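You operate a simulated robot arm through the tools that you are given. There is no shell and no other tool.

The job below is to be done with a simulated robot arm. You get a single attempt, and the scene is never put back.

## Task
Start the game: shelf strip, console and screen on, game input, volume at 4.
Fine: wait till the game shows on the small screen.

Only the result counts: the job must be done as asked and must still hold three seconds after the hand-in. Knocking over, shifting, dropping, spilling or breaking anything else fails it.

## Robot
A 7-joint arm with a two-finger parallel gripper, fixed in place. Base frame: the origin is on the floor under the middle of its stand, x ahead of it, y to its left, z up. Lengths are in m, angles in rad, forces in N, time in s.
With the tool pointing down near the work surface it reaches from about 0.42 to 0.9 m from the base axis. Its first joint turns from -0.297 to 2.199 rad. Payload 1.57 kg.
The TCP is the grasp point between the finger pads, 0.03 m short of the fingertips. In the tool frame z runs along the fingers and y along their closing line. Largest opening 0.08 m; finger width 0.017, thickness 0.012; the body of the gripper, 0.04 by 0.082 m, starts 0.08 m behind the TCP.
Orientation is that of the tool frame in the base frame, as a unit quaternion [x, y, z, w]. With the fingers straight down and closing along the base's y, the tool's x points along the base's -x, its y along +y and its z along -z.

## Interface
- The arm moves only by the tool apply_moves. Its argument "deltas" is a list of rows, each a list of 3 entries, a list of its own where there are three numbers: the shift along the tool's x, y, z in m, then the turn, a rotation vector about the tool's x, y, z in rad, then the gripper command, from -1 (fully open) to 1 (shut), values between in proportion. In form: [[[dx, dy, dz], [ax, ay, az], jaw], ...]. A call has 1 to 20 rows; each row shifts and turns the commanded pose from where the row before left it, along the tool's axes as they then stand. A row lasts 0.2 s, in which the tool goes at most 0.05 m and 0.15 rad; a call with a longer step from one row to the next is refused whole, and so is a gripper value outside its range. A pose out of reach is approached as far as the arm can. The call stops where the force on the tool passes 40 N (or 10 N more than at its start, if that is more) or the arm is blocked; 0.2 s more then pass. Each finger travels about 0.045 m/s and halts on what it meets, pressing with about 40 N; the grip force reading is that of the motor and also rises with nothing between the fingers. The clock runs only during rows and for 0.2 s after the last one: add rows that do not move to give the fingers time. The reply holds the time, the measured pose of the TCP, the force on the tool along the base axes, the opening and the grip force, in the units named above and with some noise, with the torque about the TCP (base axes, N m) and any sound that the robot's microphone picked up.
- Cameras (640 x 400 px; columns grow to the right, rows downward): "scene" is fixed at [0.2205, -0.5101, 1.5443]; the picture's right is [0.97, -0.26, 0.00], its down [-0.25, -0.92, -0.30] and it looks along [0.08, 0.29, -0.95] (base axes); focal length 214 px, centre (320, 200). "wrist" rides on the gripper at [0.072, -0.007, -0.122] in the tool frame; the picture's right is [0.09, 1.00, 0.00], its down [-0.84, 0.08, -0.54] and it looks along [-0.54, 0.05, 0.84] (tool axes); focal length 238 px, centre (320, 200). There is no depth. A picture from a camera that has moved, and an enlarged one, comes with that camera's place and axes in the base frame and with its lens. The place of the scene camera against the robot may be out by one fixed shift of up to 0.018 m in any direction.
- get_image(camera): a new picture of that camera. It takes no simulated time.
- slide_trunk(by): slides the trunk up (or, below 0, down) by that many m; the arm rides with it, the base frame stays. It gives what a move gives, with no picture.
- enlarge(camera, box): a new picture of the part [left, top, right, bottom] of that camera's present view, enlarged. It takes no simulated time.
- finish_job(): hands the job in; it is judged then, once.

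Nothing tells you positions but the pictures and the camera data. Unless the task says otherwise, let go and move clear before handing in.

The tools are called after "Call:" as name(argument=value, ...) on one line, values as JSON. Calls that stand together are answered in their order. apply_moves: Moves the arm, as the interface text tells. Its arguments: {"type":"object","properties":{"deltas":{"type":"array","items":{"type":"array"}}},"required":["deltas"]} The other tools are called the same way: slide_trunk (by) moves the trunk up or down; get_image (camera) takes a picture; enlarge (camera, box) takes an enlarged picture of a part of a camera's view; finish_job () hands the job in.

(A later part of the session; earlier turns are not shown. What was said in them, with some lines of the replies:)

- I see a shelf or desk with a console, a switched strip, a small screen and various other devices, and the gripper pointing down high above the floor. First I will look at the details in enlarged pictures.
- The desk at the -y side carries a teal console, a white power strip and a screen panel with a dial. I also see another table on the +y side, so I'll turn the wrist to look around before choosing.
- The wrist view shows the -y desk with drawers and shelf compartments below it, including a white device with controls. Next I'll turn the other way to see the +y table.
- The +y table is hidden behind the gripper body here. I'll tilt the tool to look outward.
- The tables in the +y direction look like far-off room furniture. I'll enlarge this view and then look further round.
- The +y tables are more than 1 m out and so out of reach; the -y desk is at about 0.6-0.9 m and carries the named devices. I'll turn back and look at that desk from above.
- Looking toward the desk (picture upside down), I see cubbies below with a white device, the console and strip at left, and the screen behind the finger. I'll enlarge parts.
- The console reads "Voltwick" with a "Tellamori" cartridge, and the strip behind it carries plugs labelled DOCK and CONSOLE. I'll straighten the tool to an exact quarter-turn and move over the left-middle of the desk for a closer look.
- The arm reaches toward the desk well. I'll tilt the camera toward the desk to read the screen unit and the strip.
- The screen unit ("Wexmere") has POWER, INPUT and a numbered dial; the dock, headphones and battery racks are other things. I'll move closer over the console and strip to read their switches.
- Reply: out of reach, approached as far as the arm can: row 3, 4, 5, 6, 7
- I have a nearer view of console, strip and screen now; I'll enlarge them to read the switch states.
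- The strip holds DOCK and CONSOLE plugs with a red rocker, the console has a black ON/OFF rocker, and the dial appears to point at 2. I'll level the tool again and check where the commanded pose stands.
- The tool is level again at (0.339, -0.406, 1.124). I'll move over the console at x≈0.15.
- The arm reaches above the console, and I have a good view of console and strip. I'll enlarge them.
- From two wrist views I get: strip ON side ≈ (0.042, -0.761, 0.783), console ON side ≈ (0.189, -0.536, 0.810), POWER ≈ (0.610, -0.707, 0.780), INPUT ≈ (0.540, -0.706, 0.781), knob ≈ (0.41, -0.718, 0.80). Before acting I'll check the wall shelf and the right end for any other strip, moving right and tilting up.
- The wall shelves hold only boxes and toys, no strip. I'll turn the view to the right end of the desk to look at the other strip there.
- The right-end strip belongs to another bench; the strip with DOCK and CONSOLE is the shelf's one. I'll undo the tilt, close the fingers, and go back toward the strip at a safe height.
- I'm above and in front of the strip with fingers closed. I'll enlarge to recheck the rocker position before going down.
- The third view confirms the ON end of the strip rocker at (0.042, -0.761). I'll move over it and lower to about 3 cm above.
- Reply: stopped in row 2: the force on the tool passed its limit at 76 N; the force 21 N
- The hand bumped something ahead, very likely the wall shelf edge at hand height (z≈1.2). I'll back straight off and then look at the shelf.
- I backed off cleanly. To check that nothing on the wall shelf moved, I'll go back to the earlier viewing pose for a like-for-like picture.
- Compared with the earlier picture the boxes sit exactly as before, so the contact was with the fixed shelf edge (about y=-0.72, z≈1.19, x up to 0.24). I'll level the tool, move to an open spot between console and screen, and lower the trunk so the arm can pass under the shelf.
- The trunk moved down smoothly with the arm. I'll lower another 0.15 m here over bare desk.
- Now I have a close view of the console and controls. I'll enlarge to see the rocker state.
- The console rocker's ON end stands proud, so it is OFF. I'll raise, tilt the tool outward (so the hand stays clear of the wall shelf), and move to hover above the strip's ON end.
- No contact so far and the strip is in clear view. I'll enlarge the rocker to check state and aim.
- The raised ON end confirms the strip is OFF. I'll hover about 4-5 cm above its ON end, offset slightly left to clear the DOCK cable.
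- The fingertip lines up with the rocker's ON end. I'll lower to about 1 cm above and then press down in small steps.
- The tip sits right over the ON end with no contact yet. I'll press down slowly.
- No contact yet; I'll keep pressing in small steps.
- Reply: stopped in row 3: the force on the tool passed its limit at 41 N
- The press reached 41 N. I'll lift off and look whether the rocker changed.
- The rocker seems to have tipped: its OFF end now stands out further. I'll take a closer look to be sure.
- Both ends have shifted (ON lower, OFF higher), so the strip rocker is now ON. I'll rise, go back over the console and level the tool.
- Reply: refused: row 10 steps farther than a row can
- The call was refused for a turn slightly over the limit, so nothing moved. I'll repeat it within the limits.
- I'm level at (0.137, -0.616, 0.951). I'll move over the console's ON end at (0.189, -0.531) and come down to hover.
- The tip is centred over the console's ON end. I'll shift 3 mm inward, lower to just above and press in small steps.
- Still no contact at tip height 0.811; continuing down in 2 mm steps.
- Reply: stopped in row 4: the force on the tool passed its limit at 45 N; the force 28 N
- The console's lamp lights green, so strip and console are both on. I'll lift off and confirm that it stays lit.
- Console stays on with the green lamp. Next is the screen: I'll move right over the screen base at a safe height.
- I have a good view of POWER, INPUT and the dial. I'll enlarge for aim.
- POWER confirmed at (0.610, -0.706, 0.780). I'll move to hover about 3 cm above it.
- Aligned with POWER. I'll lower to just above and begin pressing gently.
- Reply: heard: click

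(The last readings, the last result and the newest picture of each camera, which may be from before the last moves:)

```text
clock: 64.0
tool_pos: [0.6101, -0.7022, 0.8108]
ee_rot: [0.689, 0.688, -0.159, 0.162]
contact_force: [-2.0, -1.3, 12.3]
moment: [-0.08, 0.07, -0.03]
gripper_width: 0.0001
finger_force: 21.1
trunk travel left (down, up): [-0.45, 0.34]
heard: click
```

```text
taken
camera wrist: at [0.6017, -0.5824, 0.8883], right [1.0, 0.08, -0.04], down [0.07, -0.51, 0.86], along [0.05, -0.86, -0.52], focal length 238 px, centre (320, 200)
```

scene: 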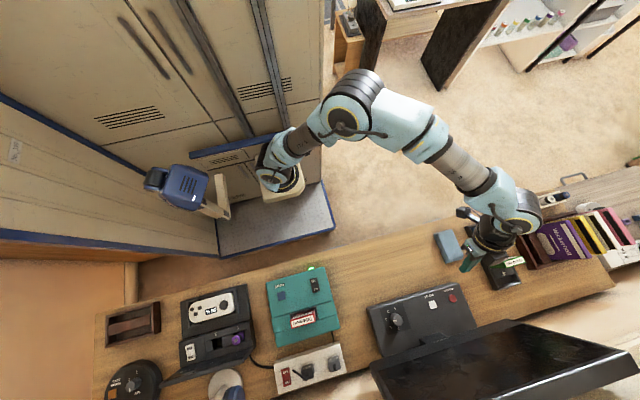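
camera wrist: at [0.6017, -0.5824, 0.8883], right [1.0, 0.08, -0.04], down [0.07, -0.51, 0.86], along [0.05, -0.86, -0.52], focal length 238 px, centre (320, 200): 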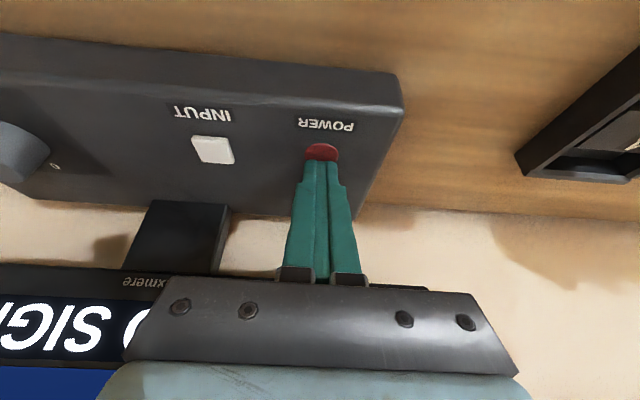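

A click, and the screen lit up with "NO SIGNAL". I'll release the button and rise to look at the screen.

Call:
apply_moves(deltas=[[[-0.0022, 0, -0.0045], [0, 0, 0], 1], [[-0.011, 0, -0.0228], [0, 0, 0], 1], [[-0.0131, 0, -0.027], [0, 0, 0], 1], [[0.0135, 0, -0.0355], [0, 0, 0], 1], [[0.0135, 0, -0.0355], [0, 0, 0], 1], [[0.0135, 0, -0.0355], [0, 0, 0], 1]])

Call:
get_image(camera="wrist")

Call:
get_image(camera="scene")

```text
clock: 65.4
tool_pos: [0.6095, -0.6181, 0.9492]
ee_rot: [0.689, 0.689, -0.158, 0.16]
contact_force: [0.7, -1.1, -0.3]
moment: [0.02, -0.02, 0.01]
gripper_width: 0.0
finger_force: 21.1
trunk travel left (down, up): [-0.45, 0.34]
```

```text
taken
camera wrist: at [0.6013, -0.499, 1.027], right [1.0, 0.08, -0.04], down [0.07, -0.51, 0.85], along [0.05, -0.85, -0.52], focal length 238 px, centre (320, 200)
```

wrist: 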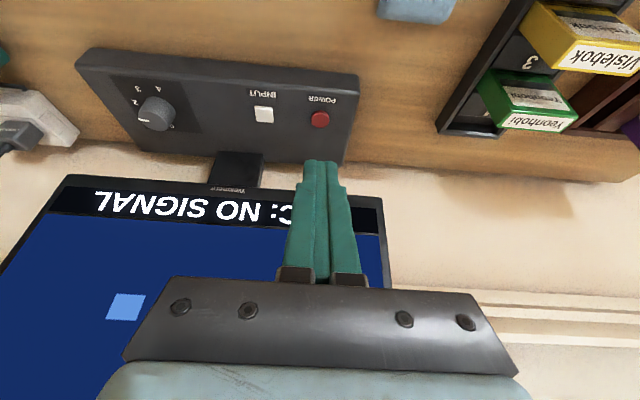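

```text
taken
```

scene: 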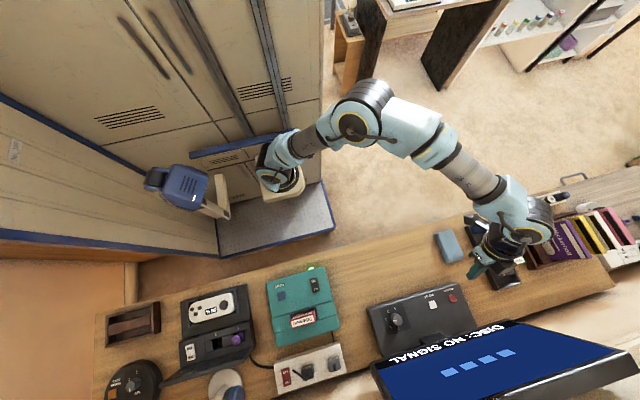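

The screen is on and shows a source with "NO SIGNAL". I'll enlarge to read it.

Call:
enlarge(camera="scene", box=[370, 310, 640, 400])

```text
2.37 times, centred on (505, 355) of scene
camera zoom: at [0.2205, -0.5101, 1.5443], right [0.97, -0.26, 0.0], down [-0.25, -0.92, -0.3], along [0.08, 0.29, -0.95], focal length 508 px, centre (-118, -167)
```

zoom: 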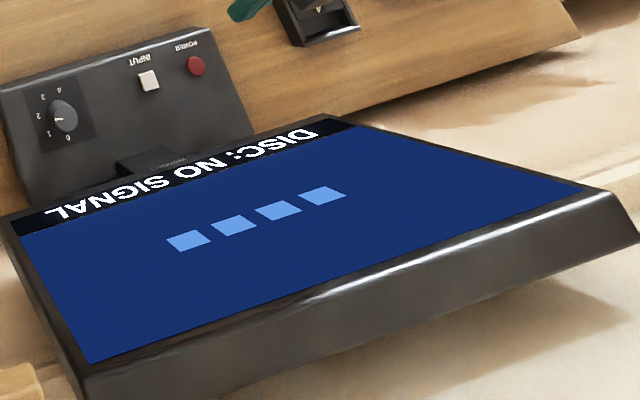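

It reads "DISC: NO SIGNAL", so the input must be changed. I'll move to hover over INPUT at (0.5385, -0.704).

Call:
apply_moves(deltas=[[[-0.0063, -0.01775, 0.0334], [0, 0, 0], 1], [[-0.0063, -0.01775, 0.0334], [0, 0, 0], 1], [[-0.0063, -0.01775, 0.0334], [0, 0, 0], 1], [[-0.0063, -0.01775, 0.0334], [0, 0, 0], 1]])

Call:
enlarge(camera="wrist", box=[250, 90, 410, 190])

```text
clock: 66.4
tool_pos: [0.5405, -0.6963, 0.8395]
ee_rot: [0.689, 0.689, -0.158, 0.161]
contact_force: [0.1, 0.5, 0.5]
moment: [0.0, 0.0, 0.02]
gripper_width: 0.0001
finger_force: 21.2
trunk travel left (down, up): [-0.45, 0.34]
```

```text
4.00 times, centred on (330, 140) of wrist
camera zoom: at [0.5329, -0.5768, 0.9177], right [1.0, 0.08, -0.04], down [0.07, -0.51, 0.85], along [0.05, -0.85, -0.52], focal length 953 px, centre (280, 440)
```

zoom: 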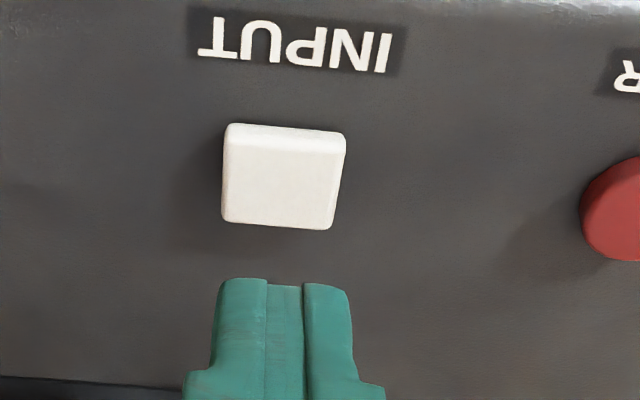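

Aligned over INPUT. I'll lower and press until a click is heard.

Call:
apply_moves(deltas=[[[0.004, -0.001, 0.0117], [0, 0, 0], 1], [[0.004, -0.001, 0.0117], [0, 0, 0], 1], [[0.0009, 0, 0.0018], [0, 0, 0], 1], [[0.0009, 0, 0.0018], [0, 0, 0], 1]])

Call:
get_image(camera="wrist")

Call:
enlarge(camera="scene", box=[370, 310, 640, 400])

```text
clock: 67.4
tool_pos: [0.5379, -0.7016, 0.8123]
ee_rot: [0.689, 0.689, -0.158, 0.161]
contact_force: [1.1, 4.1, 9.4]
moment: [0.04, 0.0, -0.03]
gripper_width: 0.0002
finger_force: 21.4
trunk travel left (down, up): [-0.45, 0.34]
heard: click
```

```text
taken
camera wrist: at [0.5291, -0.5826, 0.8894], right [1.0, 0.08, -0.04], down [0.07, -0.51, 0.86], along [0.05, -0.85, -0.52], focal length 238 px, centre (320, 200)
```

wrist: 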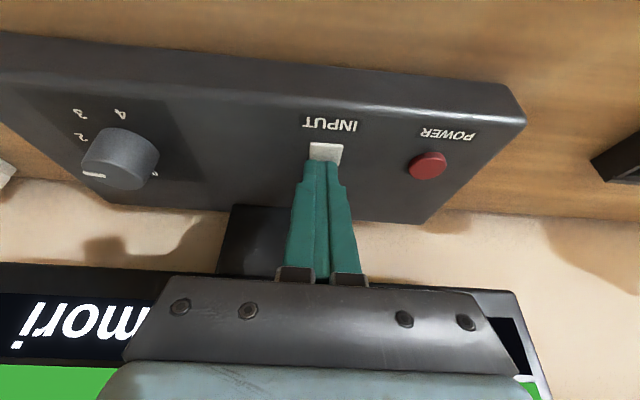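

```text
2.37 times, centred on (505, 355) of scene
camera zoom: at [0.2205, -0.5101, 1.5443], right [0.97, -0.26, 0.0], down [-0.25, -0.92, -0.3], along [0.08, 0.29, -0.95], focal length 508 px, centre (-118, -167)
```

zoom: 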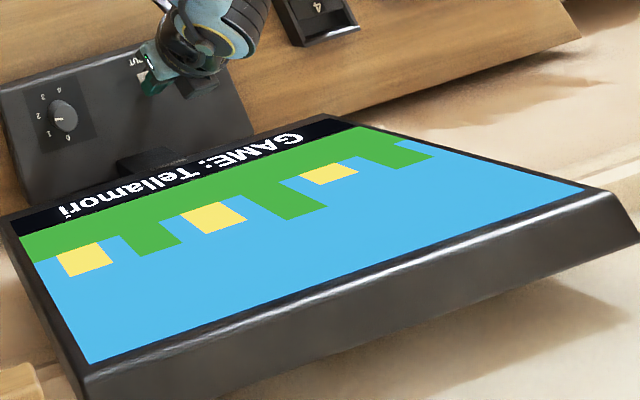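

The screen now shows "GAME: Tellamori". I'll release INPUT and rise; next is the dial, whose mark now points at 2 (labels spaced about 50°, so 4 is about 100° clockwise).

Call:
apply_moves(deltas=[[[-0.0022, 0, -0.0045], [0, 0, 0], 1], [[-0.0131, 0, -0.027], [0, 0, 0], 1], [[-0.0152, 0, -0.0315], [0, 0, 0], 1], [[-0.0022, 0, -0.0475], [0, 0, 0], 1], [[0.0135, -0.03, -0.0065], [0, 0, 0], 1], [[0.0, -0.04, 0], [0, 0.075, 0], 1], [[0.0, -0.04, 0], [0, 0.075, 0], 1], [[0, -0.02, 0], [0, 0, 0], 1]])

Call:
get_image(camera="wrist")

Call:
enlarge(camera="scene", box=[370, 280, 640, 400])

```text
clock: 69.2
tool_pos: [0.4057, -0.6664, 0.9218]
ee_rot: [0.699, 0.699, -0.106, 0.108]
contact_force: [-0.4, -0.1, 0.4]
moment: [0.0, -0.01, 0.01]
gripper_width: 0.0
finger_force: 21.6
trunk travel left (down, up): [-0.45, 0.34]
```

```text
taken
camera wrist: at [0.3976, -0.5612, 1.0169], right [1.0, 0.09, -0.02], down [0.07, -0.64, 0.77], along [0.05, -0.77, -0.64], focal length 238 px, centre (320, 200)
```

wrist: 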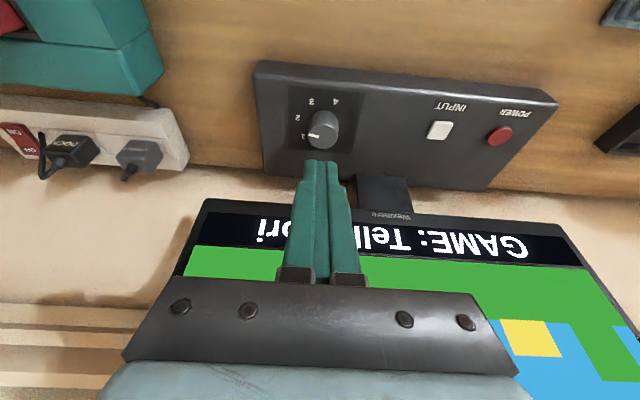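

```text
2.37 times, centred on (505, 340) of scene
camera zoom: at [0.2205, -0.5101, 1.5443], right [0.97, -0.26, 0.0], down [-0.25, -0.92, -0.3], along [0.08, 0.29, -0.95], focal length 508 px, centre (-118, -132)
```

zoom: 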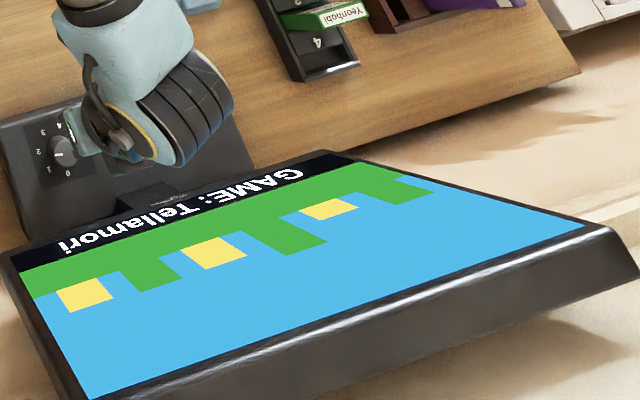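

The game picture holds after releasing INPUT. I'll enlarge the knob to fix its position and mark direction.

Call:
enlarge(camera="wrist", box=[270, 80, 370, 170])

```text
4.44 times, centred on (320, 125) of wrist
camera zoom: at [0.3976, -0.5612, 1.0169], right [1.0, 0.09, -0.02], down [0.07, -0.64, 0.77], along [0.05, -0.77, -0.64], focal length 1059 px, centre (320, 533)
```

zoom: 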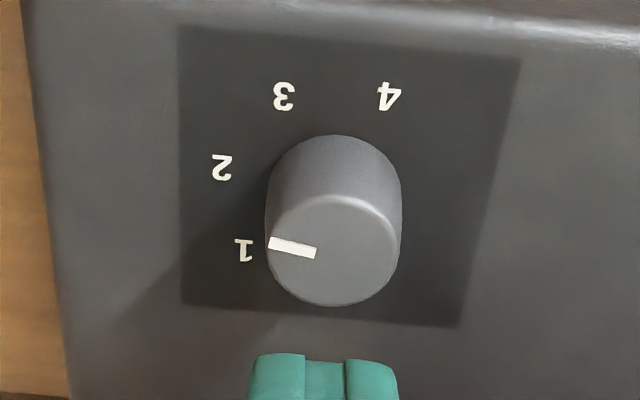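

The knob centre is (0.4085, -0.7147), top at z≈0.80, about 33 mm wide, and the mark points to 2. I'll turn the tool 50° counter-clockwise about the vertical and open the fingers to 6 cm before going down on it.

Call:
apply_moves(deltas=[[[0, 0, 0], [-0.0437, 0, -0.1387], -0.5], [[0, 0, 0], [-0.0437, 0, -0.1387], -0.5], [[0, 0, 0], [-0.0437, 0, -0.1387], -0.5], [[0, 0, 0], [-0.0437, 0, -0.1387], -0.5], [[0, 0, 0], [-0.0437, 0, -0.1387], -0.5], [[0, 0, 0], [-0.0437, 0, -0.1387], -0.5]])

Call:
get_image(camera="wrist")

Call:
get_image(camera="scene")

```text
clock: 70.6
tool_pos: [0.4057, -0.668, 0.9227]
ee_rot: [0.337, 0.929, -0.05, 0.144]
contact_force: [-0.5, 0.0, -0.4]
moment: [0.0, 0.03, -0.01]
gripper_width: 0.06
finger_force: 0.1
trunk travel left (down, up): [-0.45, 0.34]
```

```text
taken
camera wrist: at [0.3202, -0.6046, 1.017], right [0.57, 0.82, -0.02], down [0.53, -0.35, 0.77], along [0.62, -0.45, -0.64], focal length 238 px, centre (320, 200)
```

wrist: 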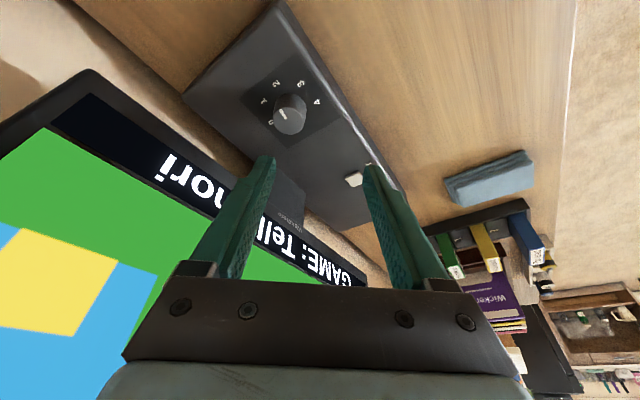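

```text
taken
```

scene: 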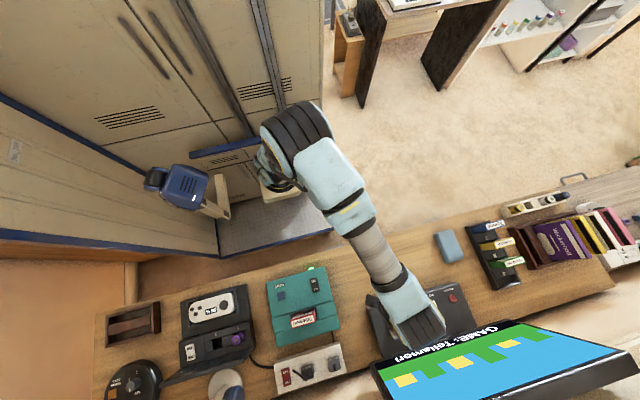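

The tool is turned and open; the knob is visible ahead. I'll move above it and lower to about 2-3 cm above the knob top for a check.

Call:
apply_moves(deltas=[[[-0.0242, -0.0339, 0.0076], [0, 0, 0], -0.5], [[0.0094, 0, 0.0299], [0, 0, 0], -0.5], [[0.0094, 0, 0.0299], [0, 0, 0], -0.5]])

Call:
get_image(camera="wrist")

Call:
get_image(camera="scene")

```text
clock: 71.4
tool_pos: [0.4033, -0.71, 0.8595]
ee_rot: [0.339, 0.928, -0.051, 0.144]
contact_force: [0.2, 0.4, 0.5]
moment: [0.02, 0.0, -0.04]
gripper_width: 0.06
finger_force: 0.1
trunk travel left (down, up): [-0.45, 0.34]
```

```text
taken
camera wrist: at [0.3168, -0.6459, 0.9534], right [0.57, 0.82, -0.03], down [0.53, -0.35, 0.77], along [0.62, -0.45, -0.64], focal length 238 px, centre (320, 200)
```

wrist: 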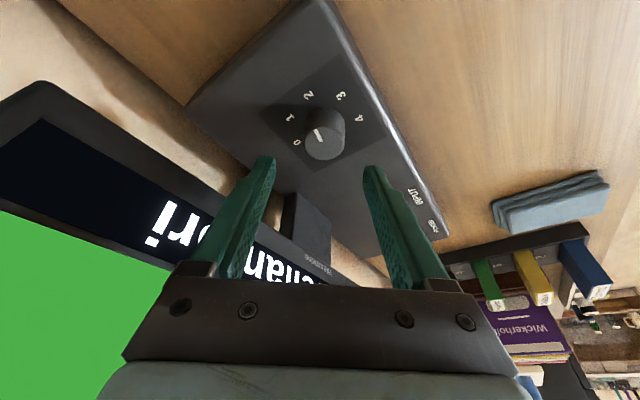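

```text
taken
```

scene: 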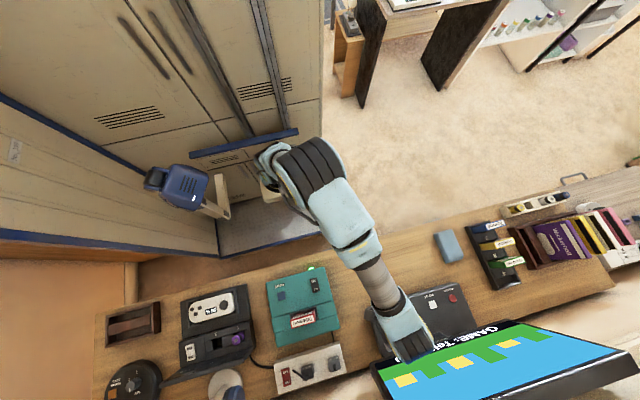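

The knob sits between the fingers from this view. I'll enlarge to check centring.

Call:
enlarge(camera="wrist", box=[240, 70, 400, 190])

```text
3.33 times, centred on (320, 130) of wrist
camera zoom: at [0.3168, -0.6459, 0.9534], right [0.57, 0.82, -0.03], down [0.53, -0.35, 0.77], along [0.62, -0.45, -0.64], focal length 794 px, centre (320, 433)
```

zoom: 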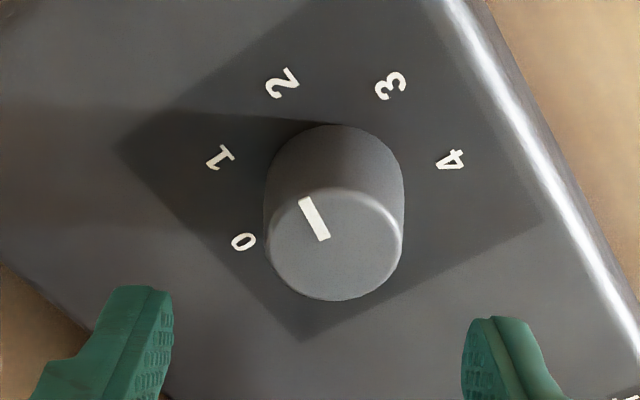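

The knob is about 3 mm toward the right finger, so I'll correct that while lowering onto it.

Call:
apply_moves(deltas=[[[0.0072, 0.0015, 0.0229], [0, 0, 0], -0.5], [[0.0045, 0.0015, 0.0143], [0, 0, 0], -0.5], [[0.0027, 0, 0.0086], [0, 0, 0], -0.5]])

Call:
get_image(camera="wrist")

Call:
enlarge(camera="wrist", box=[240, 90, 400, 210])

```text
clock: 72.2
tool_pos: [0.4071, -0.7074, 0.8118]
ee_rot: [0.338, 0.929, -0.05, 0.145]
contact_force: [-0.4, 0.2, -0.3]
moment: [0.02, 0.0, 0.01]
gripper_width: 0.0603
finger_force: 0.0
trunk travel left (down, up): [-0.45, 0.34]
```

```text
taken
camera wrist: at [0.3205, -0.6441, 0.906], right [0.57, 0.82, -0.02], down [0.53, -0.35, 0.77], along [0.62, -0.45, -0.64], focal length 238 px, centre (320, 200)
```

wrist: 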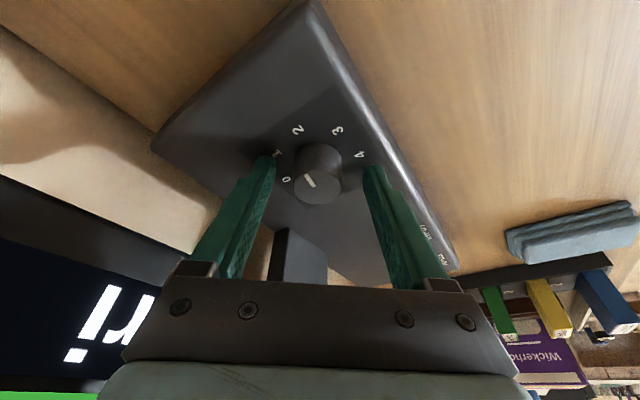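

```text
3.33 times, centred on (320, 150) of wrist
camera zoom: at [0.3205, -0.6441, 0.906], right [0.57, 0.82, -0.02], down [0.53, -0.35, 0.77], along [0.62, -0.45, -0.64], focal length 794 px, centre (320, 367)
```

zoom: 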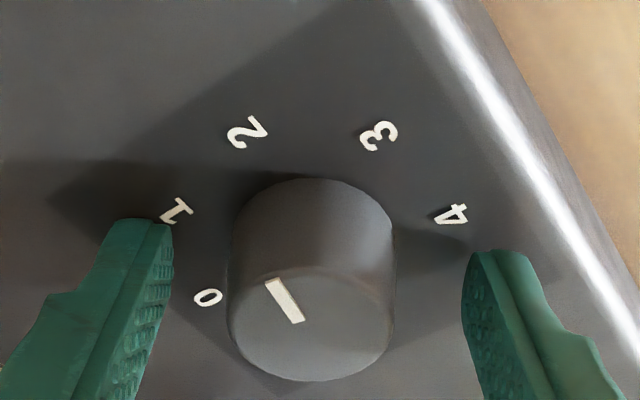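

The fingers straddle the knob well. I'll lower 3 mm more and close on it.

Call:
apply_moves(deltas=[[[0.0009, -0.001, 0.0029], [0, 0, 0], -0.5], [[0, 0, 0], [0, 0, 0], 0.0], [[0, 0, 0], [0, 0, 0], 0.3], [[0, 0, 0], [0, 0, 0], 1], [[0, 0, 0], [0, 0, 0], 1], [[0, 0, 0], [0, 0, 0], 1]])

Call:
enlarge(camera="wrist", box=[240, 90, 400, 210])

```text
clock: 73.6
tool_pos: [0.405, -0.7075, 0.8125]
ee_rot: [0.338, 0.929, -0.052, 0.144]
contact_force: [-9.0, 0.0, 27.9]
moment: [-0.45, 0.87, 0.07]
gripper_width: 0.0334
finger_force: 30.2
trunk travel left (down, up): [-0.45, 0.34]
```

```text
3.33 times, centred on (320, 150) of wrist
camera zoom: at [0.3183, -0.6442, 0.9054], right [0.57, 0.82, -0.03], down [0.53, -0.35, 0.77], along [0.62, -0.46, -0.64], focal length 794 px, centre (320, 367)
```

zoom: 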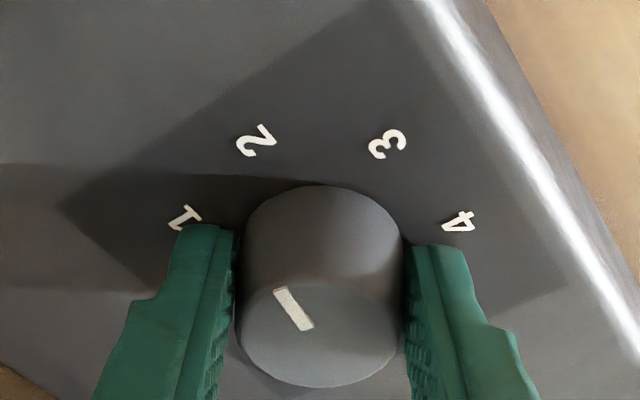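

A 28 N upward push shows a fingertip is resting on the panel (the panel is nearer z≈0.781 than I assumed). I'll ease the grip, rise about 9 mm, re-centre slightly and grip again.

Call:
apply_moves(deltas=[[[0, 0, 0], [0, 0, 0], 0.0], [[-0.0013, 0, -0.0042], [0, 0, 0], -0.1], [[-0.0013, 0, -0.0042], [0, 0, 0], -0.1], [[0.003, 0, 0], [0, 0, 0], -0.1], [[0, 0, 0], [0, 0, 0], -0.1]])

Call:
enlarge(camera="wrist", box=[240, 90, 400, 210])

```text
clock: 74.8
tool_pos: [0.4036, -0.7058, 0.8161]
ee_rot: [0.338, 0.929, -0.05, 0.144]
contact_force: [0.5, -0.5, -0.6]
moment: [0.0, 0.02, 0.02]
gripper_width: 0.0442
finger_force: 0.1
trunk travel left (down, up): [-0.45, 0.34]
```

```text
3.33 times, centred on (320, 150) of wrist
camera zoom: at [0.3169, -0.6429, 0.9106], right [0.57, 0.82, -0.02], down [0.53, -0.35, 0.77], along [0.62, -0.45, -0.64], focal length 794 px, centre (320, 367)
```

zoom: 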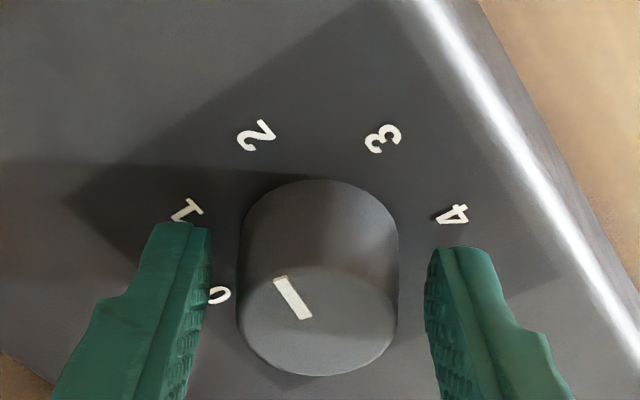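

No contact force now and the knob is centred between the pads. I'll shift 3.5 mm along the lean direction to be over the knob's axis and close.

Call:
apply_moves(deltas=[[[0.0033, 0, -0.001], [0, 0, 0], -0.1], [[0, 0, 0], [0, 0, 0], 0.2], [[0, 0, 0], [0, 0, 0], 0.5], [[0, 0, 0], [0, 0, 0], 0.5], [[0, 0, 0], [0, 0, 0], 0.5]])

Call:
enlarge(camera="wrist", box=[240, 90, 400, 210])

```text
clock: 76.0
tool_pos: [0.4009, -0.7031, 0.8175]
ee_rot: [0.339, 0.928, -0.051, 0.144]
contact_force: [-0.7, -3.6, 0.9]
moment: [-0.12, -0.07, -0.06]
gripper_width: 0.0325
finger_force: 40.1
trunk travel left (down, up): [-0.45, 0.34]
```

```text
3.33 times, centred on (320, 150) of wrist
camera zoom: at [0.3142, -0.6408, 0.9112], right [0.57, 0.82, -0.03], down [0.53, -0.35, 0.77], along [0.62, -0.46, -0.64], focal length 794 px, centre (320, 367)
```

zoom: 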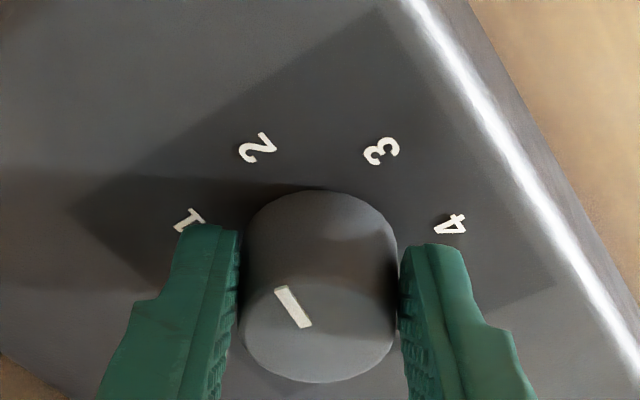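

The grip is firm (40 N, width 32.5 mm) with almost no side load. I'll turn clockwise 50° first, following the knob's axis, and check.

Call:
apply_moves(deltas=[[[0, 0.00103, 0], [0.0437, 0, 0.1387], 0.5], [[0, 0.00103, 0], [0.0437, 0, 0.1387], 0.5], [[0, 0.00103, 0], [0.0437, 0, 0.1387], 0.5], [[0, 0.00103, 0], [0.0437, 0, 0.1387], 0.5], [[0, 0.00103, 0], [0.0437, 0, 0.1387], 0.5], [[0, 0.00103, 0], [0.0437, 0, 0.1387], 0.5]])

Call:
get_image(camera="wrist")

Call:
enlarge(camera="wrist", box=[240, 90, 400, 210])

```text
clock: 77.4
tool_pos: [0.4105, -0.7004, 0.8164]
ee_rot: [0.698, 0.7, -0.104, 0.11]
contact_force: [24.3, 7.6, 6.3]
moment: [-0.19, -0.59, 0.28]
gripper_width: 0.0324
finger_force: 41.0
trunk travel left (down, up): [-0.45, 0.34]
```

```text
taken
camera wrist: at [0.4013, -0.5938, 0.9116], right [1.0, 0.09, -0.02], down [0.07, -0.64, 0.77], along [0.05, -0.77, -0.64], focal length 238 px, centre (320, 200)
```

wrist: 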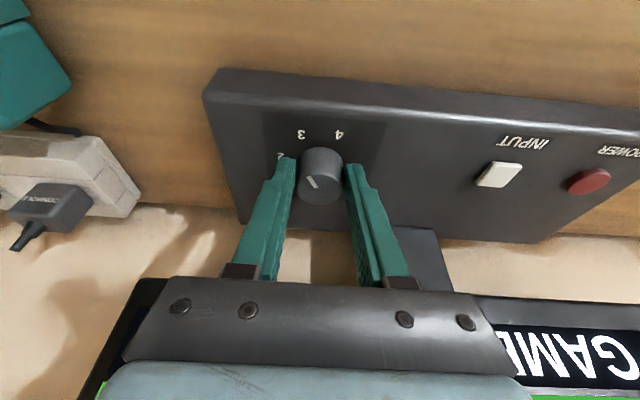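

```text
3.33 times, centred on (320, 150) of wrist
camera zoom: at [0.4013, -0.5938, 0.9116], right [1.0, 0.09, -0.02], down [0.07, -0.64, 0.77], along [0.05, -0.77, -0.64], focal length 794 px, centre (320, 367)
```

zoom: 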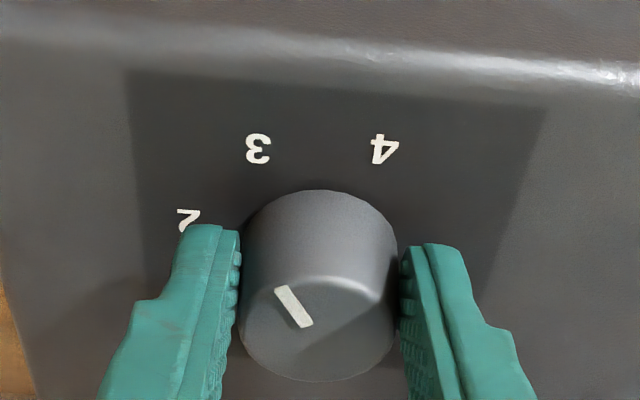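

The knob turned with the hand by 50°, but there is 24 N sideways load, meaning the knob's axis is about 4 mm further in +x than I assumed. I'll shift to relieve that.

Call:
apply_moves(deltas=[[[-0.0017, 0.002, 0.0005], [0, 0, 0], 0.5], [[-0.0016, 0.002, 0.0005], [0, 0, 0], 0.5], [[0, 0, 0], [0, 0, 0], 0.5]])

Call:
enlarge(camera="wrist", box=[240, 90, 400, 210])

```text
clock: 78.0
tool_pos: [0.4094, -0.7012, 0.8175]
ee_rot: [0.7, 0.699, -0.103, 0.105]
contact_force: [0.1, 14.9, 11.5]
moment: [0.6, 0.12, -0.02]
gripper_width: 0.0325
finger_force: 40.7
trunk travel left (down, up): [-0.45, 0.34]
stopped in row 3: the force on the tool passed its limit at 50 N (the readings are from after the stop); the commanded pose is now the measured one
```

```text
3.33 times, centred on (320, 150) of wrist
camera zoom: at [0.4019, -0.5959, 0.9122], right [1.0, 0.09, -0.02], down [0.07, -0.64, 0.76], along [0.05, -0.76, -0.65], focal length 794 px, centre (320, 367)
```

zoom: 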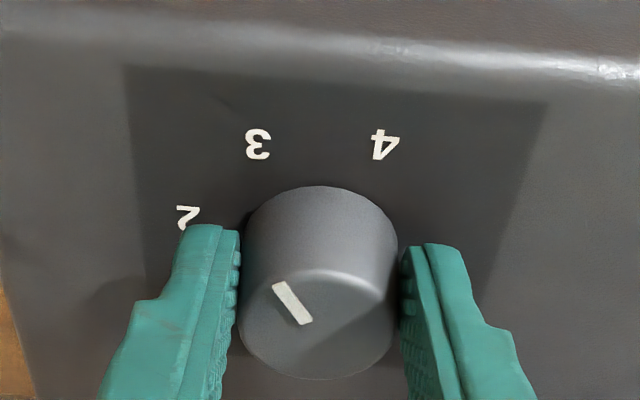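

Sliding the gripped pads along the knob built up load, so I'll release, let the load go, and re-grip at this angle centred on the knob.

Call:
apply_moves(deltas=[[[0, 0, 0], [0, 0, 0], 0.0], [[0, 0, 0], [0, 0, 0], -0.1], [[-0.0014, 0.0007, 0.0004], [0, 0, 0], -0.1], [[0, 0, 0], [0, 0, 0], -0.1]])

Call:
enlarge(camera="wrist", box=[240, 90, 400, 210])

```text
clock: 79.0
tool_pos: [0.4104, -0.7045, 0.8155]
ee_rot: [0.7, 0.698, -0.105, 0.105]
contact_force: [0.1, 0.3, -0.7]
moment: [0.0, -0.03, 0.02]
gripper_width: 0.0439
finger_force: 0.0
trunk travel left (down, up): [-0.45, 0.34]
```

```text
3.33 times, centred on (320, 150) of wrist
camera zoom: at [0.4024, -0.5987, 0.9107], right [1.0, 0.09, -0.02], down [0.08, -0.64, 0.76], along [0.05, -0.76, -0.65], focal length 794 px, centre (320, 367)
```

zoom: 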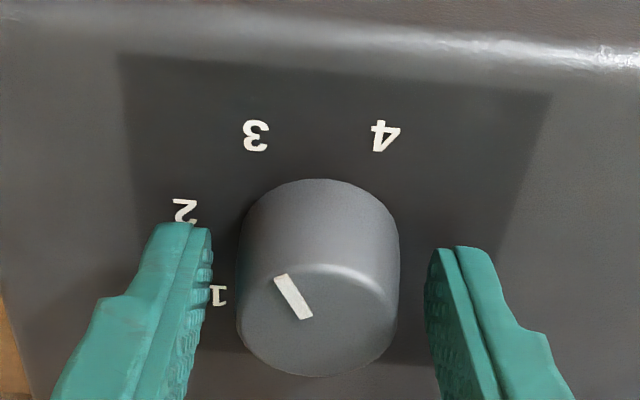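

Released cleanly; the mark now points at 3 and the knob is centred between the pads. I'll grip again and turn the remaining 50°.

Call:
apply_moves(deltas=[[[-0.0004, 0, -0.0014], [0, 0, 0], 0.1], [[0, 0, 0], [0, 0, 0], 0.5], [[0, 0, 0], [0, 0, 0], 0.5], [[0, 0, 0], [0, 0, 0], 0.5], [[0, 0.001, 0], [0.0437, 0, 0.1387], 0.5], [[0, 0.001, 0], [0.0437, 0, 0.1387], 0.5], [[0, 0.001, 0], [0.0437, 0, 0.1387], 0.5]])

Call:
enlarge(camera="wrist", box=[240, 90, 400, 210])

```text
clock: 80.6
tool_pos: [0.4134, -0.7036, 0.8168]
ee_rot: [0.834, 0.531, -0.126, 0.079]
contact_force: [-3.9, -0.6, -4.0]
moment: [0.06, 0.05, -0.05]
gripper_width: 0.0327
finger_force: 40.9
trunk travel left (down, up): [-0.45, 0.34]
```

```text
3.33 times, centred on (320, 150) of wrist
camera zoom: at [0.4511, -0.6062, 0.9124], right [0.94, -0.34, -0.03], down [-0.2, -0.61, 0.76], along [-0.28, -0.71, -0.65], focal length 794 px, centre (320, 367)
```

zoom: 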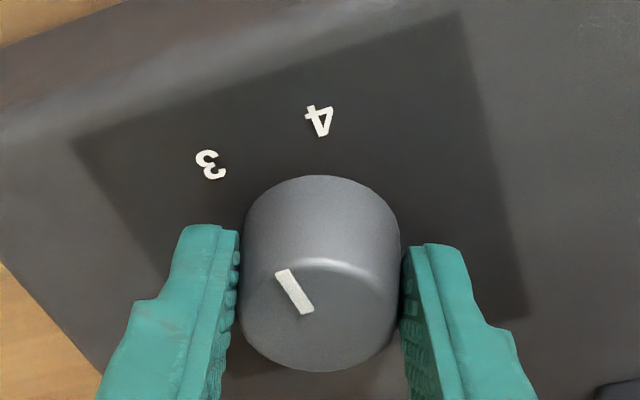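

Turning smoothly with low load. I'll do the remaining 25°.

Call:
apply_moves(deltas=[[[0, 0.001, 0], [0.0437, 0, 0.1387], 0.5], [[0, 0.001, 0], [0.0437, 0, 0.1387], 0.5], [[0, 0.001, 0], [0.0437, 0, 0.1387], 0.5]])

Call:
get_image(camera="wrist")

Call:
enlarge(camera="wrist", box=[240, 90, 400, 210])

Call:
get_image(camera="scene")

```text
clock: 81.4
tool_pos: [0.4165, -0.7074, 0.8163]
ee_rot: [0.93, 0.337, -0.141, 0.05]
contact_force: [-0.6, -5.4, -4.0]
moment: [0.15, -0.36, 0.05]
gripper_width: 0.0324
finger_force: 40.9
trunk travel left (down, up): [-0.45, 0.34]
```

```text
taken
camera wrist: at [0.4917, -0.6339, 0.9125], right [0.71, -0.71, -0.03], down [-0.44, -0.47, 0.76], along [-0.55, -0.53, -0.64], focal length 238 px, centre (320, 200)
```

wrist: 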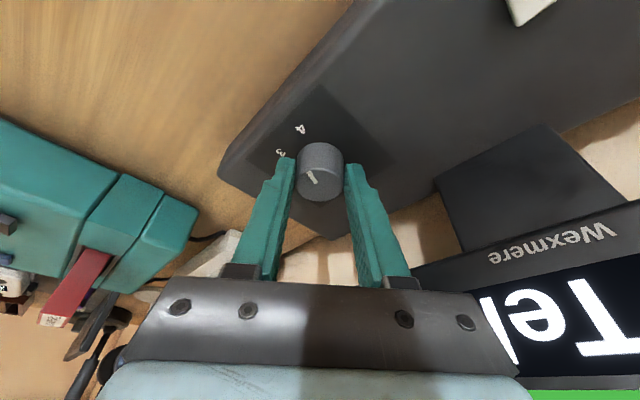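

```text
3.33 times, centred on (320, 150) of wrist
camera zoom: at [0.4917, -0.6339, 0.9125], right [0.71, -0.71, -0.03], down [-0.44, -0.47, 0.76], along [-0.55, -0.53, -0.64], focal length 794 px, centre (320, 367)
```

zoom: 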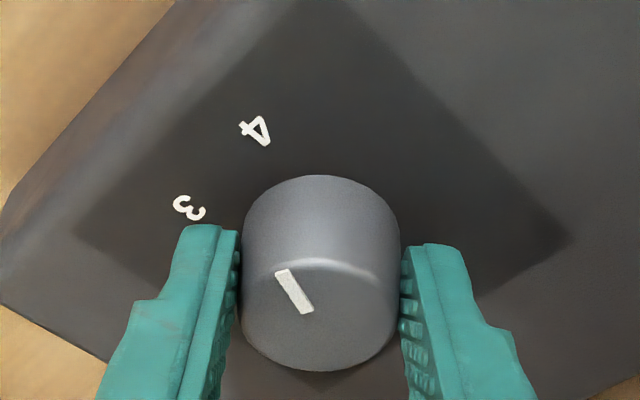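

```text
taken
```

scene: 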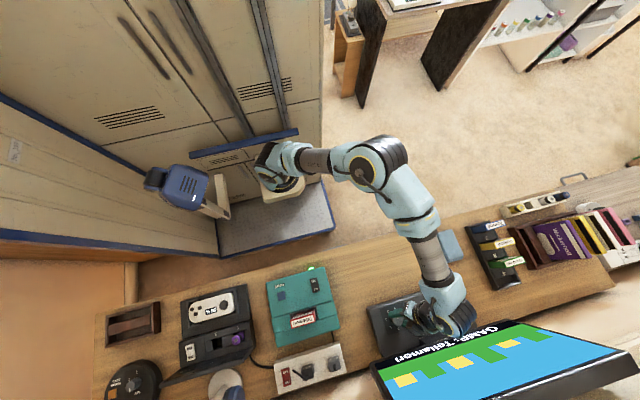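

The mark now sits relative to 4 exactly as it did to 2 before the turn. I'll open the fingers and lift straight up.

Call:
apply_moves(deltas=[[[0, 0, 0], [0, 0, 0], 0.0], [[0, 0, 0], [0, 0, 0], -0.3], [[0, 0, 0], [0, 0, 0], -0.4], [[-0.003, 0, -0.0095], [0, 0, 0], -0.4], [[-0.009, 0, -0.0286], [0, 0, 0], -0.4], [[-0.009, 0, -0.0286], [0, 0, 0], -0.4], [[-0.009, 0, -0.0286], [0, 0, 0], -0.4]])

Call:
get_image(camera="wrist")

Call:
enlarge(camera="wrist", box=[250, 50, 390, 170])

Call:
enlarge(camera="scene", box=[360, 280, 480, 360])

```text
clock: 83.0
tool_pos: [0.4153, -0.7057, 0.918]
ee_rot: [0.929, 0.338, -0.14, 0.048]
contact_force: [0.7, -0.4, -0.1]
moment: [-0.02, 0.0, 0.04]
gripper_width: 0.056
finger_force: 0.0
trunk travel left (down, up): [-0.45, 0.34]
```

```text
taken
camera wrist: at [0.491, -0.6335, 1.0133], right [0.71, -0.71, -0.03], down [-0.44, -0.47, 0.76], along [-0.55, -0.53, -0.64], focal length 238 px, centre (320, 200)
```

wrist: 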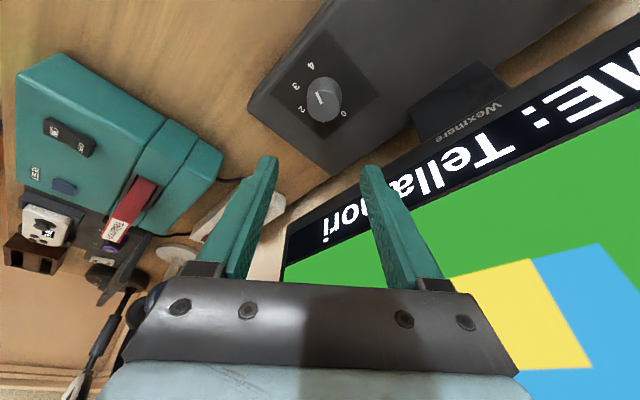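

```text
3.33 times, centred on (320, 110) of wrist
camera zoom: at [0.491, -0.6335, 1.0133], right [0.71, -0.71, -0.03], down [-0.44, -0.47, 0.76], along [-0.55, -0.53, -0.64], focal length 794 px, centre (320, 500)
```

zoom: 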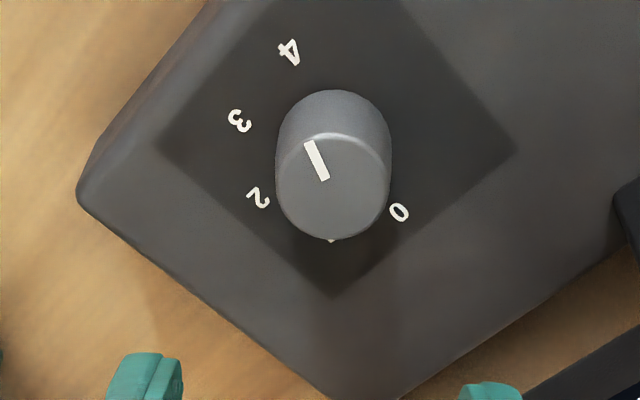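

```text
5.00 times, centred on (420, 320) of scene
camera zoom: at [0.2205, -0.5101, 1.5443], right [0.97, -0.26, 0.0], down [-0.25, -0.92, -0.3], along [0.08, 0.29, -0.95], focal length 1072 px, centre (-180, -400)
```

zoom: 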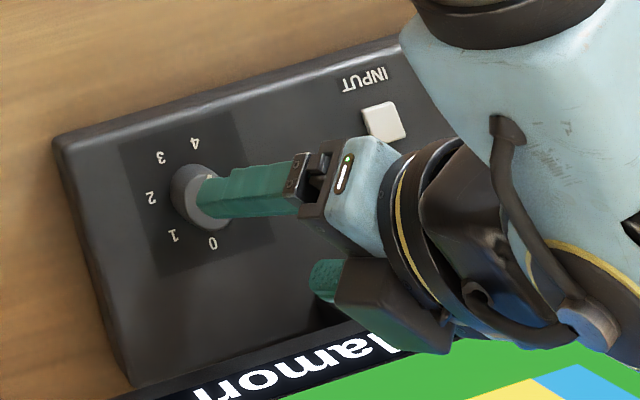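

The dial looks set to 4. I'll back the arm away toward +y to view the knob unobstructed from the scene camera.

Call:
apply_moves(deltas=[[[0.0245, -0.0306, -0.0077], [0, 0, 0], -0.4], [[0.0245, -0.0306, -0.0077], [0, 0, 0], -0.4], [[0.0245, -0.0306, -0.0077], [0, 0, 0], -0.4], [[0.0245, -0.0306, -0.0077], [0, 0, 0], -0.4], [[0.0245, -0.0306, -0.0077], [0, 0, 0], -0.4]])

Call:
enlarge(camera="scene", box=[370, 280, 470, 345])

Call:
get_image(camera="scene")

```text
clock: 84.2
tool_pos: [0.4151, -0.5075, 0.9197]
ee_rot: [0.929, 0.338, -0.14, 0.049]
contact_force: [-0.2, -0.3, -0.7]
moment: [0.04, -0.02, -0.02]
gripper_width: 0.056
finger_force: 0.1
trunk travel left (down, up): [-0.45, 0.34]
```

```text
6.15 times, centred on (420, 312) of scene
camera zoom: at [0.2205, -0.5101, 1.5443], right [0.97, -0.26, 0.0], down [-0.25, -0.92, -0.3], along [0.08, 0.29, -0.95], focal length 1320 px, centre (-295, -492)
```

zoom: 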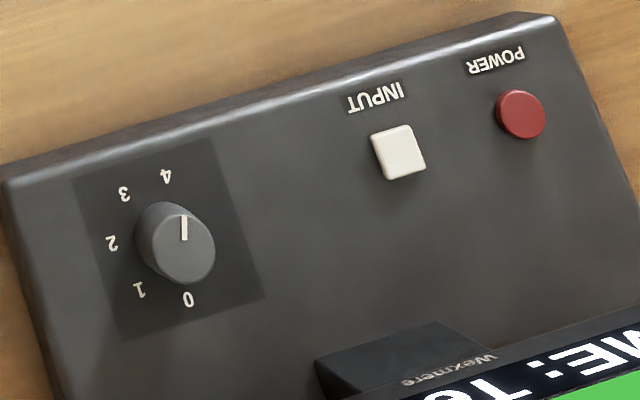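

```text
taken
```

scene: 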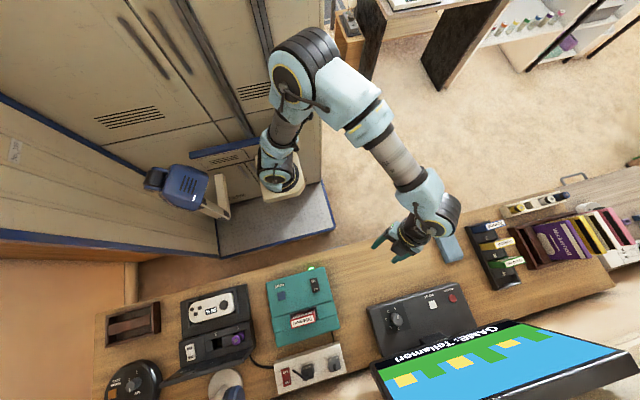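

The mark points straight at 4 and the screen shows the game. I'll move a bit further clear and take final check pictures of the screen, console and strip.

Call:
apply_moves(deltas=[[[0.006, -0.0306, -0.038], [0, 0, 0], -0.4], [[0.006, -0.0306, -0.038], [0, 0, 0], -0.4], [[0, 0, 0], [0, 0, 0], -0.4], [[0, 0, 0], [0, 0, 0], -0.4], [[0, 0, 0], [0, 0, 0], -0.4]])

Call:
enlarge(camera="scene", box=[370, 280, 640, 400])

Call:
enlarge(camera="scene", box=[90, 250, 350, 400])

Call:
get_image(camera="wrist")

```text
clock: 85.4
tool_pos: [0.4027, -0.4388, 0.9896]
ee_rot: [0.929, 0.338, -0.14, 0.05]
contact_force: [0.7, 0.6, 0.6]
moment: [0.02, -0.01, 0.02]
gripper_width: 0.0562
finger_force: 0.0
trunk travel left (down, up): [-0.45, 0.34]
```

```text
2.37 times, centred on (505, 340) of scene
camera zoom: at [0.2205, -0.5101, 1.5443], right [0.97, -0.26, 0.0], down [-0.25, -0.92, -0.3], along [0.08, 0.29, -0.95], focal length 508 px, centre (-118, -132)
```

zoom: 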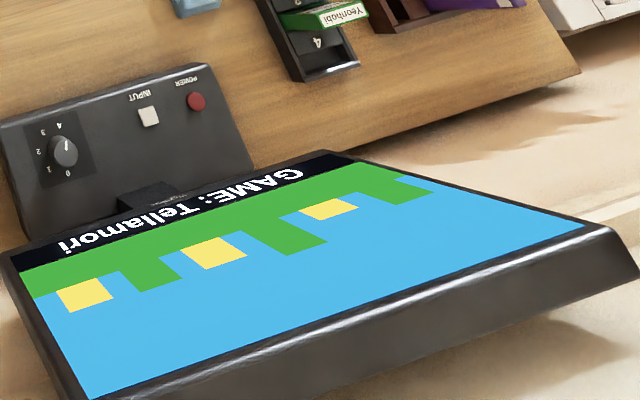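

```text
2.46 times, centred on (220, 325) of scene
camera zoom: at [0.2205, -0.5101, 1.5443], right [0.97, -0.26, 0.0], down [-0.25, -0.92, -0.3], along [0.08, 0.29, -0.95], focal length 528 px, centre (566, -108)
```

zoom: 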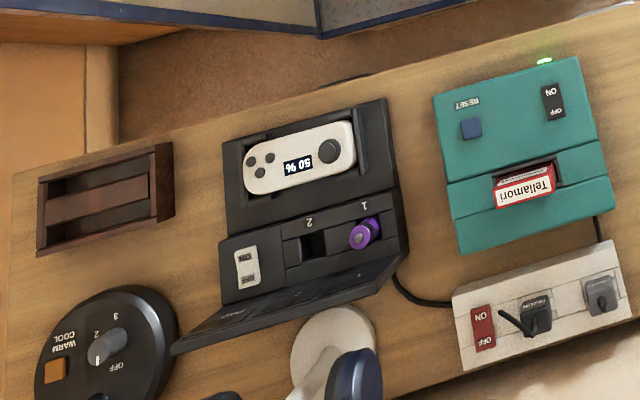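

```text
taken
camera wrist: at [0.4788, -0.3656, 1.0846], right [0.71, -0.71, -0.03], down [-0.44, -0.47, 0.76], along [-0.55, -0.53, -0.64], focal length 238 px, centre (320, 200)
```

wrist: 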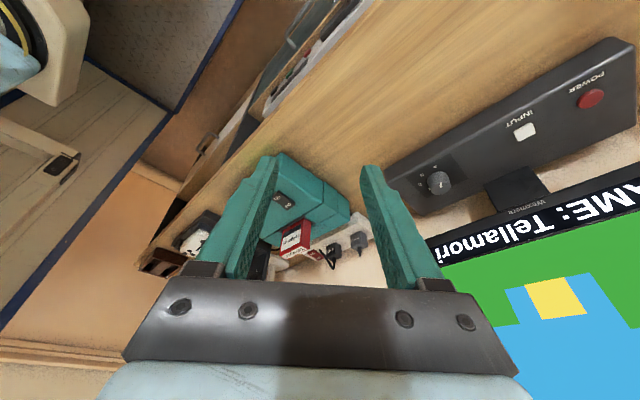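

Everything is as asked. The strip and console are on (green lamp lit), and the screen is on with "GAME: Tellamori" showing. The dial is at 4, the other things stand where they were, and the arm is clear, so I'm handing in.

Call:
finish_job()

```text
The job is handed in.
```

The game is running: the small screen shows "GAME: Tellamori" and it was still up when I handed in, about 18 seconds after it appeared.

- **Shelf strip:** switched on.
- **Console:** switched on, with its green lamp lit.
- **Screen:** powered on. It came up on "DISC: NO SIGNAL", so I pressed INPUT once to get to the game.
- **Volume:** turned from 2 to 4.

While moving toward the strip, the hand bumped the edge of the wall shelf (76 N). I backed off and compared pictures from before and after. The shelf and the boxes on it had not moved.

The other things on the desk look unmoved in the final pictures. The fingers are open and the arm is clear of everything.
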